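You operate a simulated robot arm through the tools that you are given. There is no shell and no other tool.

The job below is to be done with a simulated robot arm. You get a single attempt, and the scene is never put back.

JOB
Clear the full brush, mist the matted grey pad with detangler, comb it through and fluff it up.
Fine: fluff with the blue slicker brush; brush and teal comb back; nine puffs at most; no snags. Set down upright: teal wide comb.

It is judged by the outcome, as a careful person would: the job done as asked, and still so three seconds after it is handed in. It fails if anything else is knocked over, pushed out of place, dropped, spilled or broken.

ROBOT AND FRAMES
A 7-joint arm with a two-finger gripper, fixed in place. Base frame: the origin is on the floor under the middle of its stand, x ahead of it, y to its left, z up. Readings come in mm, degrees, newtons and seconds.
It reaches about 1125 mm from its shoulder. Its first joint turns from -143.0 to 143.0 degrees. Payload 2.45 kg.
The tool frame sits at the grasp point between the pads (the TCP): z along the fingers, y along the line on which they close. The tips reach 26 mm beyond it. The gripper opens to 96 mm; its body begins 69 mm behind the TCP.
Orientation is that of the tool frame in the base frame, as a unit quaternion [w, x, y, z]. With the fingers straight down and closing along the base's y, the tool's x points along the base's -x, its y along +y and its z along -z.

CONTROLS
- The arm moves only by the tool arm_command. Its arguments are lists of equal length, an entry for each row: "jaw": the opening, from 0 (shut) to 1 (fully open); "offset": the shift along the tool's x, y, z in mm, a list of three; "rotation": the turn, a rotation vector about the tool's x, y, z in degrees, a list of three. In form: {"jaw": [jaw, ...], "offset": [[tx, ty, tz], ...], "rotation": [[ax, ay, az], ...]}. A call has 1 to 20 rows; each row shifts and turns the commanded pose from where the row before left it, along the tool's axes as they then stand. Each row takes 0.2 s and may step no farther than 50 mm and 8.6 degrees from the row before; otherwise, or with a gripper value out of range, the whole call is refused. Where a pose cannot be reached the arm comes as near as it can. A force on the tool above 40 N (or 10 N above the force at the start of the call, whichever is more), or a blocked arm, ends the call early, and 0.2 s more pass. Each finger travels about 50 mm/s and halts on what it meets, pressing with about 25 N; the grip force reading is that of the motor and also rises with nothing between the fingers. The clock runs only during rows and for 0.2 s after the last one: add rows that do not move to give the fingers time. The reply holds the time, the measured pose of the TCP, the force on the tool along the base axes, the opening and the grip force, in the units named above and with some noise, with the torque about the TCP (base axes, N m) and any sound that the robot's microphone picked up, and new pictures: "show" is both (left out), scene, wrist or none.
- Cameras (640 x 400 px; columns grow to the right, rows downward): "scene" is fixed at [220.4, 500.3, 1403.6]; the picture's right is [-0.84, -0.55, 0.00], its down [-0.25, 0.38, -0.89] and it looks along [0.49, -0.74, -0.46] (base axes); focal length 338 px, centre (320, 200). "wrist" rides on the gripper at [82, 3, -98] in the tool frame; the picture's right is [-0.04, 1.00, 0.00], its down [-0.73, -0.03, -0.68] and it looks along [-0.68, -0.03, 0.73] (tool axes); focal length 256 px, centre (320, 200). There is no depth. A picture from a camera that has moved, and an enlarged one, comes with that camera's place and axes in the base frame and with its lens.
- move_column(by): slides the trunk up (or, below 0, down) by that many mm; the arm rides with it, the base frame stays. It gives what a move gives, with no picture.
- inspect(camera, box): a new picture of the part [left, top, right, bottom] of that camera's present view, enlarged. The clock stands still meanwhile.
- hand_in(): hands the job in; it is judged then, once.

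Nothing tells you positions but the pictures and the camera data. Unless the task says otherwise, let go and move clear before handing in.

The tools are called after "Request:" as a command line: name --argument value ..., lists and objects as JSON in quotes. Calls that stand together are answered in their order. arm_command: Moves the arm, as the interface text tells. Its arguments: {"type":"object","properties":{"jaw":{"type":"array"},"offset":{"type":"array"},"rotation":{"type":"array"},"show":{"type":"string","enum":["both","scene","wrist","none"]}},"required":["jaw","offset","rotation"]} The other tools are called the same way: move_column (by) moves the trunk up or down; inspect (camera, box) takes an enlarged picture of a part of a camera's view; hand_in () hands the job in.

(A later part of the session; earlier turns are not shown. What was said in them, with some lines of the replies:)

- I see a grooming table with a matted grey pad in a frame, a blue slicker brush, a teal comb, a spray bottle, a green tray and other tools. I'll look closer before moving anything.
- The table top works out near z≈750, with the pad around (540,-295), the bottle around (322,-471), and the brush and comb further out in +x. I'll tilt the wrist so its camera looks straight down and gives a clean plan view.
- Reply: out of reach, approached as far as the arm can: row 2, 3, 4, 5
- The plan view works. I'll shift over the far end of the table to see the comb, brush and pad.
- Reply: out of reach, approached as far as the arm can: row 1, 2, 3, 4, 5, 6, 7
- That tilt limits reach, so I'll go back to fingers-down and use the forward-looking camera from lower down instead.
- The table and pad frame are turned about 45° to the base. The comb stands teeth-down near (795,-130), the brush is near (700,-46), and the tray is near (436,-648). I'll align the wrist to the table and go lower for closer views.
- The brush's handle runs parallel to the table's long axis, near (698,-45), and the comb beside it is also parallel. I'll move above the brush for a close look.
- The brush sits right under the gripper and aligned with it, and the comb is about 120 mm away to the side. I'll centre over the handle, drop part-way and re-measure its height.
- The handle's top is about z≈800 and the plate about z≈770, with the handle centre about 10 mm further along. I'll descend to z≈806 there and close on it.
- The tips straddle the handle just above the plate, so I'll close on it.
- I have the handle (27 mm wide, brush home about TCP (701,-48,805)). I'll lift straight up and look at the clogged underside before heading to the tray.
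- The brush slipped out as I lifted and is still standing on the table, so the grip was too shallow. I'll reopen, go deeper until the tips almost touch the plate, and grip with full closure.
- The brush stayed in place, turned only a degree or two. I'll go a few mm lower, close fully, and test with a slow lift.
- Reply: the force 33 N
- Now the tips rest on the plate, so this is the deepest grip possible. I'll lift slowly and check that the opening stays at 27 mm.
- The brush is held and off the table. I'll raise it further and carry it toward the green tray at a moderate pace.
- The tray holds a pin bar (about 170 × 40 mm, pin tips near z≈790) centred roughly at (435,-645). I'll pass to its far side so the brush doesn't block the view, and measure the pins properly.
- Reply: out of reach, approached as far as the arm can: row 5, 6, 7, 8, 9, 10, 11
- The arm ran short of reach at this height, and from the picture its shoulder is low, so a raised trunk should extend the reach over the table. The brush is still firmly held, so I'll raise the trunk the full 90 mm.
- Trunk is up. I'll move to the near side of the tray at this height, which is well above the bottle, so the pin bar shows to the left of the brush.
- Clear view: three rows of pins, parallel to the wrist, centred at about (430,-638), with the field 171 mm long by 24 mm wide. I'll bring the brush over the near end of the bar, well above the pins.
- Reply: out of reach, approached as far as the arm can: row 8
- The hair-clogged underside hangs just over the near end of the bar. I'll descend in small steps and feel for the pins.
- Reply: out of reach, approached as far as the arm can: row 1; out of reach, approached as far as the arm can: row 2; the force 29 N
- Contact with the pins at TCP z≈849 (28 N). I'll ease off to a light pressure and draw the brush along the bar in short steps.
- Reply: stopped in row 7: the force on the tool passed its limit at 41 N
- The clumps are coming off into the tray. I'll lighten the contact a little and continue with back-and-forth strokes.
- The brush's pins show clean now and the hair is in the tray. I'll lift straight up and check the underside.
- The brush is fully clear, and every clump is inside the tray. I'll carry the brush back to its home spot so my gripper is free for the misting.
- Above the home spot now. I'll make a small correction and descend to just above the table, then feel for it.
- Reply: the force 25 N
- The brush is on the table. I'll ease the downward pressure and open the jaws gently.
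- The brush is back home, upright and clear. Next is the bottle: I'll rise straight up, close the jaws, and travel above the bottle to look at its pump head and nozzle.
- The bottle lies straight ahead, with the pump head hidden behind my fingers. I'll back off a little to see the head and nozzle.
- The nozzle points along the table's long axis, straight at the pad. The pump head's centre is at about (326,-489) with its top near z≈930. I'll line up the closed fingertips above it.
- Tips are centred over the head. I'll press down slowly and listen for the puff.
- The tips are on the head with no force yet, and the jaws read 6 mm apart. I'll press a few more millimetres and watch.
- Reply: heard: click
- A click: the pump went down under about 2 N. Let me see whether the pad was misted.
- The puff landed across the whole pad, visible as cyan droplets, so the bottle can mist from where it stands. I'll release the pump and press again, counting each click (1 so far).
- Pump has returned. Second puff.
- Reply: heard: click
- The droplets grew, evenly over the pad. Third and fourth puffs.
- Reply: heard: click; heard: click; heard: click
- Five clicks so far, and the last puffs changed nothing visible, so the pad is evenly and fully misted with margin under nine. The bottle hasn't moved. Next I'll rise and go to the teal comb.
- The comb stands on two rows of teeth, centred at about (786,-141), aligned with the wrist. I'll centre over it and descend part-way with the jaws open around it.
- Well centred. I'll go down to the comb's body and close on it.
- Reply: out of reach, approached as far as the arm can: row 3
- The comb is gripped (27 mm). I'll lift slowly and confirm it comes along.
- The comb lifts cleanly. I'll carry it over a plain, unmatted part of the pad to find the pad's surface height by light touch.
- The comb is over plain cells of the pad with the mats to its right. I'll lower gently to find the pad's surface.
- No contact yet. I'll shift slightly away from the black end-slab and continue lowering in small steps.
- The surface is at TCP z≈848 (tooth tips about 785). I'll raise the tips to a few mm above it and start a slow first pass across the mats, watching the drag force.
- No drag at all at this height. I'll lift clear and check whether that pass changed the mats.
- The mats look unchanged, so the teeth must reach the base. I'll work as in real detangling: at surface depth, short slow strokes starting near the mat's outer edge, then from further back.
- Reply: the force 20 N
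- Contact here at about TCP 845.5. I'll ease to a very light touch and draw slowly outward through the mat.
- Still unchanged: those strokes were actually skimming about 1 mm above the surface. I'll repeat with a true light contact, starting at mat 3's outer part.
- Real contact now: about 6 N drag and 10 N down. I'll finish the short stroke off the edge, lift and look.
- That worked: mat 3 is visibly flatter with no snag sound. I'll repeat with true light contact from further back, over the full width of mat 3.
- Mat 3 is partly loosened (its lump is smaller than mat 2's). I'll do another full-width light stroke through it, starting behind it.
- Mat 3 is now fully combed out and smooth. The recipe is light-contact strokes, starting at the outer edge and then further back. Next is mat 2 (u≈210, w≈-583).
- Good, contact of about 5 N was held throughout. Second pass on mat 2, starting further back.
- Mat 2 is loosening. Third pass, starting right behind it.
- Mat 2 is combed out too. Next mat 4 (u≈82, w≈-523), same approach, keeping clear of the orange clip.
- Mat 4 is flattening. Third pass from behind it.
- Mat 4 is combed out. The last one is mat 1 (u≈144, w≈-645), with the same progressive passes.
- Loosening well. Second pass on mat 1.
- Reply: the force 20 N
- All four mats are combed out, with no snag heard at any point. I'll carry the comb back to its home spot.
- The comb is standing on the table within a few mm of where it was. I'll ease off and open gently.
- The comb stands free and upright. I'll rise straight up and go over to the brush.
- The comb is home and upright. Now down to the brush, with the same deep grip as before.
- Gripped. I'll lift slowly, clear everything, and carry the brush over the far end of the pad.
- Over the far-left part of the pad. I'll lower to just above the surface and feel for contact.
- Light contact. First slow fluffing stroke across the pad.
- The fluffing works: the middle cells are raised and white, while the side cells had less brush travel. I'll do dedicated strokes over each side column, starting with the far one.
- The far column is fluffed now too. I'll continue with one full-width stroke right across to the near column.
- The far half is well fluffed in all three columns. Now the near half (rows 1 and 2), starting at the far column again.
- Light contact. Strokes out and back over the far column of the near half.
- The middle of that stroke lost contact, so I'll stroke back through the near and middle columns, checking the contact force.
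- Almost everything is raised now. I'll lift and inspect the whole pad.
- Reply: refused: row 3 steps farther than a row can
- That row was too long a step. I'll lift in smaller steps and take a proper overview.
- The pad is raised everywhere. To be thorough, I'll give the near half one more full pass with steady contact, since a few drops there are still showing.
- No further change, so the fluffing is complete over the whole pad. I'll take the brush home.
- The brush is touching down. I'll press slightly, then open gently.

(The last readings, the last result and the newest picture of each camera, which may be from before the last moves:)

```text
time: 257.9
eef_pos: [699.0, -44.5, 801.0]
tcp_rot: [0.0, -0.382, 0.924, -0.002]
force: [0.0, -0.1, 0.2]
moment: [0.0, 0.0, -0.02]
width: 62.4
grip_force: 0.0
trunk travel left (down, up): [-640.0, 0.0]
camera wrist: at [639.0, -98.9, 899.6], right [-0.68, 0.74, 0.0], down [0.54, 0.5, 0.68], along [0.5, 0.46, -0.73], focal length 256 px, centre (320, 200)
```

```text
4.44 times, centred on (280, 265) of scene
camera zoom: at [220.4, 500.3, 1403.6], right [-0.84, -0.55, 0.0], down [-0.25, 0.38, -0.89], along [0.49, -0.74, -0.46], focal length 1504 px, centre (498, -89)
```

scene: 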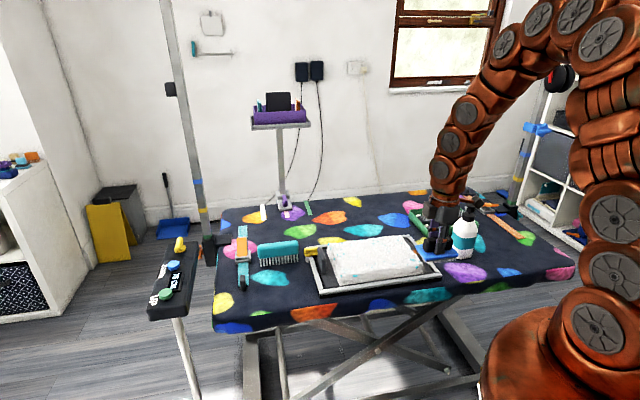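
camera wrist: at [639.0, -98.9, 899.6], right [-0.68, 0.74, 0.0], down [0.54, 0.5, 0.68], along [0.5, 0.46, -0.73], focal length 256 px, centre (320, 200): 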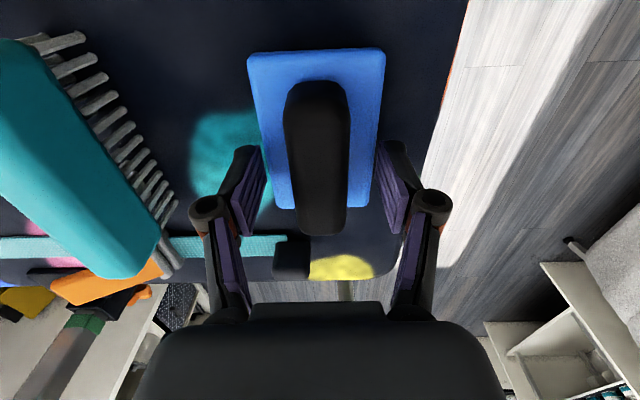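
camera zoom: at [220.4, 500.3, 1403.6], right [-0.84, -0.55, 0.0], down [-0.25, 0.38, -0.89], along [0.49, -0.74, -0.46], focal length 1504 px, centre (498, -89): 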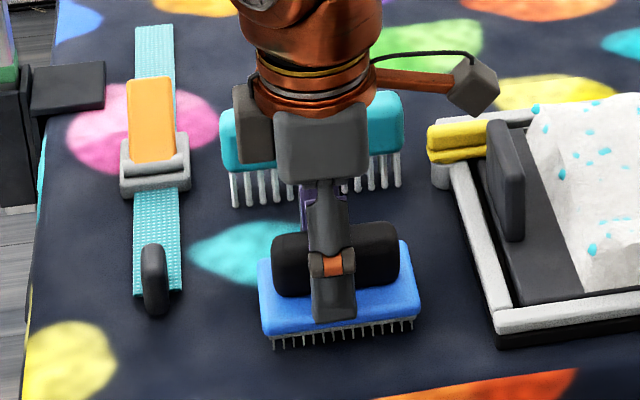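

Released. I'll rise straight up and move clear for a final check.

Request:
arm_command --jaw '[0.65, 0.65, 0.65, 0.65, 0.65, 0.65, 0.65, 0.65, 0.65, 0.65]' --offset '[[0, 0, -15], [0, 0, -30], [0, 0, -40], [0, 0, -40], [0, 0, -40], [30, 30, -20], [35, 30, 0], [35, 30, 0], [35, 30, 0], [0, 0, 0]]' --rotation '[[0, 0, 0], [0, 0, 0], [0, 0, 0], [0, 0, 0], [0, 0, 0], [0, 0, 0], [0, 0, 0], [0, 0, 0], [0, 0, 0], [0, 0, 0]]' --show "both"

Request:
inspect --camera "scene" --box '[230, 210, 340, 310]'

Request:
inspect --camera "scene" --box '[310, 215, 450, 305]'

Request:
inspect --camera "scene" --box '[400, 190, 500, 270]'

```text
time: 260.1
eef_pos: [520.5, -56.3, 985.3]
tcp_rot: [0.0, -0.382, 0.924, -0.001]
force: [-0.7, -0.4, 0.0]
moment: [0.02, -0.03, 0.01]
width: 62.5
grip_force: 0.2
trunk travel left (down, up): [-640.0, 0.0]
camera wrist: at [459.5, -110.2, 1084.5], right [-0.68, 0.74, 0.0], down [0.54, 0.5, 0.68], along [0.5, 0.46, -0.74], focal length 256 px, centre (320, 200)
```

scene: 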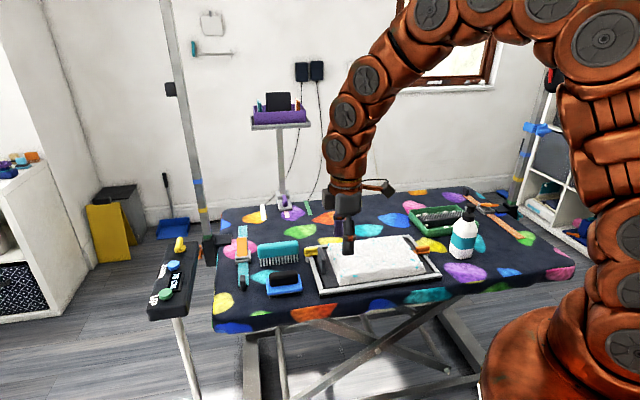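
wrist: 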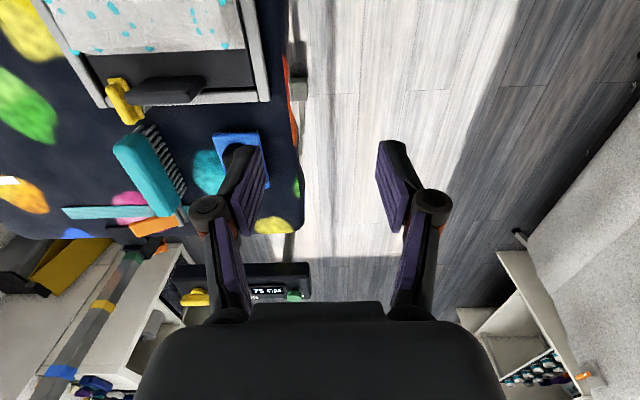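

```text
4.00 times, centred on (285, 260) of scene
camera zoom: at [220.4, 500.3, 1403.6], right [-0.84, -0.55, 0.0], down [-0.25, 0.38, -0.89], along [0.49, -0.74, -0.46], focal length 1353 px, centre (460, -40)
```

zoom: 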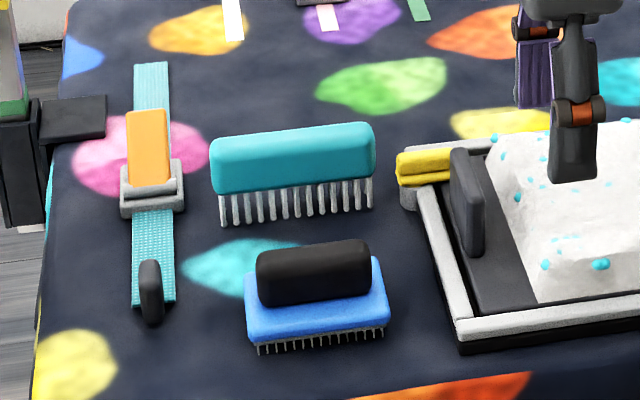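

```text
4.44 times, centred on (380, 260) of scene
camera zoom: at [220.4, 500.3, 1403.6], right [-0.84, -0.55, 0.0], down [-0.25, 0.38, -0.89], along [0.49, -0.74, -0.46], focal length 1504 px, centre (53, -67)
```

zoom: 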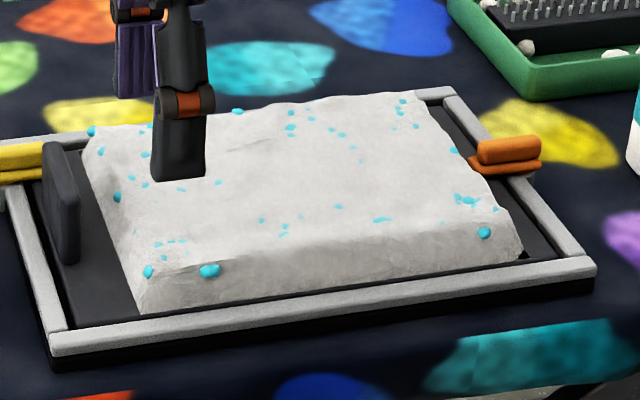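

```text
5.00 times, centred on (450, 230) of scene
camera zoom: at [220.4, 500.3, 1403.6], right [-0.84, -0.55, 0.0], down [-0.25, 0.38, -0.89], along [0.49, -0.74, -0.46], focal length 1692 px, centre (-330, 50)
```

zoom: 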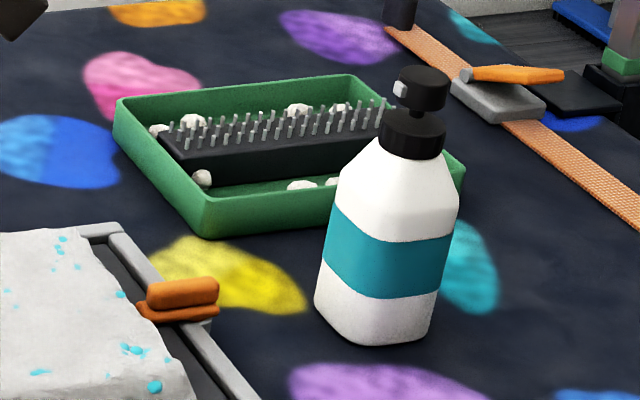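

Everything checks out:
- **Brush:** cleared, with all the hair in the tray, and standing back in its place.
- **Comb:** standing upright in its place.
- **Misting:** five puffs used.
- **Pad:** all four mats combed out with no snags, and the whole pad fluffed.
- **Bottle and tray:** not moved.

The gripper is open and well clear, so I'm handing in.

Request:
hand_in

```text
The job is handed in.
```

I've handed the job in with every step done; I haven't seen the judge's result.

- **Brush cleared:** I dragged the blue slicker brush over the pins in the green tray. All the hair came off and stayed in the tray.
- **Misted:** I used five puffs of the nine allowed, pressing the pump with the bottle where it stood. The whole pad was covered.
- **Combed:** I combed all four mats smooth with the teal comb, using light, slow strokes from the outer edge inward. I heard no snag.
- **Fluffed:** I used the blue slicker brush, and the fur now looks raised over the whole pad.
- **Put back:** The brush is home and the comb is standing upright on its teeth. Both are within about 5–8 mm of where they started, with the comb turned very slightly.

- **Slip at the start:** the brush slid out of the gripper on my first lift. It stayed upright on the table, and I picked it up again with a deeper grip.
- **Trunk height:** I raised the robot's trunk by its full 90 mm for reach and left it there.

In the final pictures nothing else had been knocked over, moved or spilled, and the gripper was open and clear of the table.
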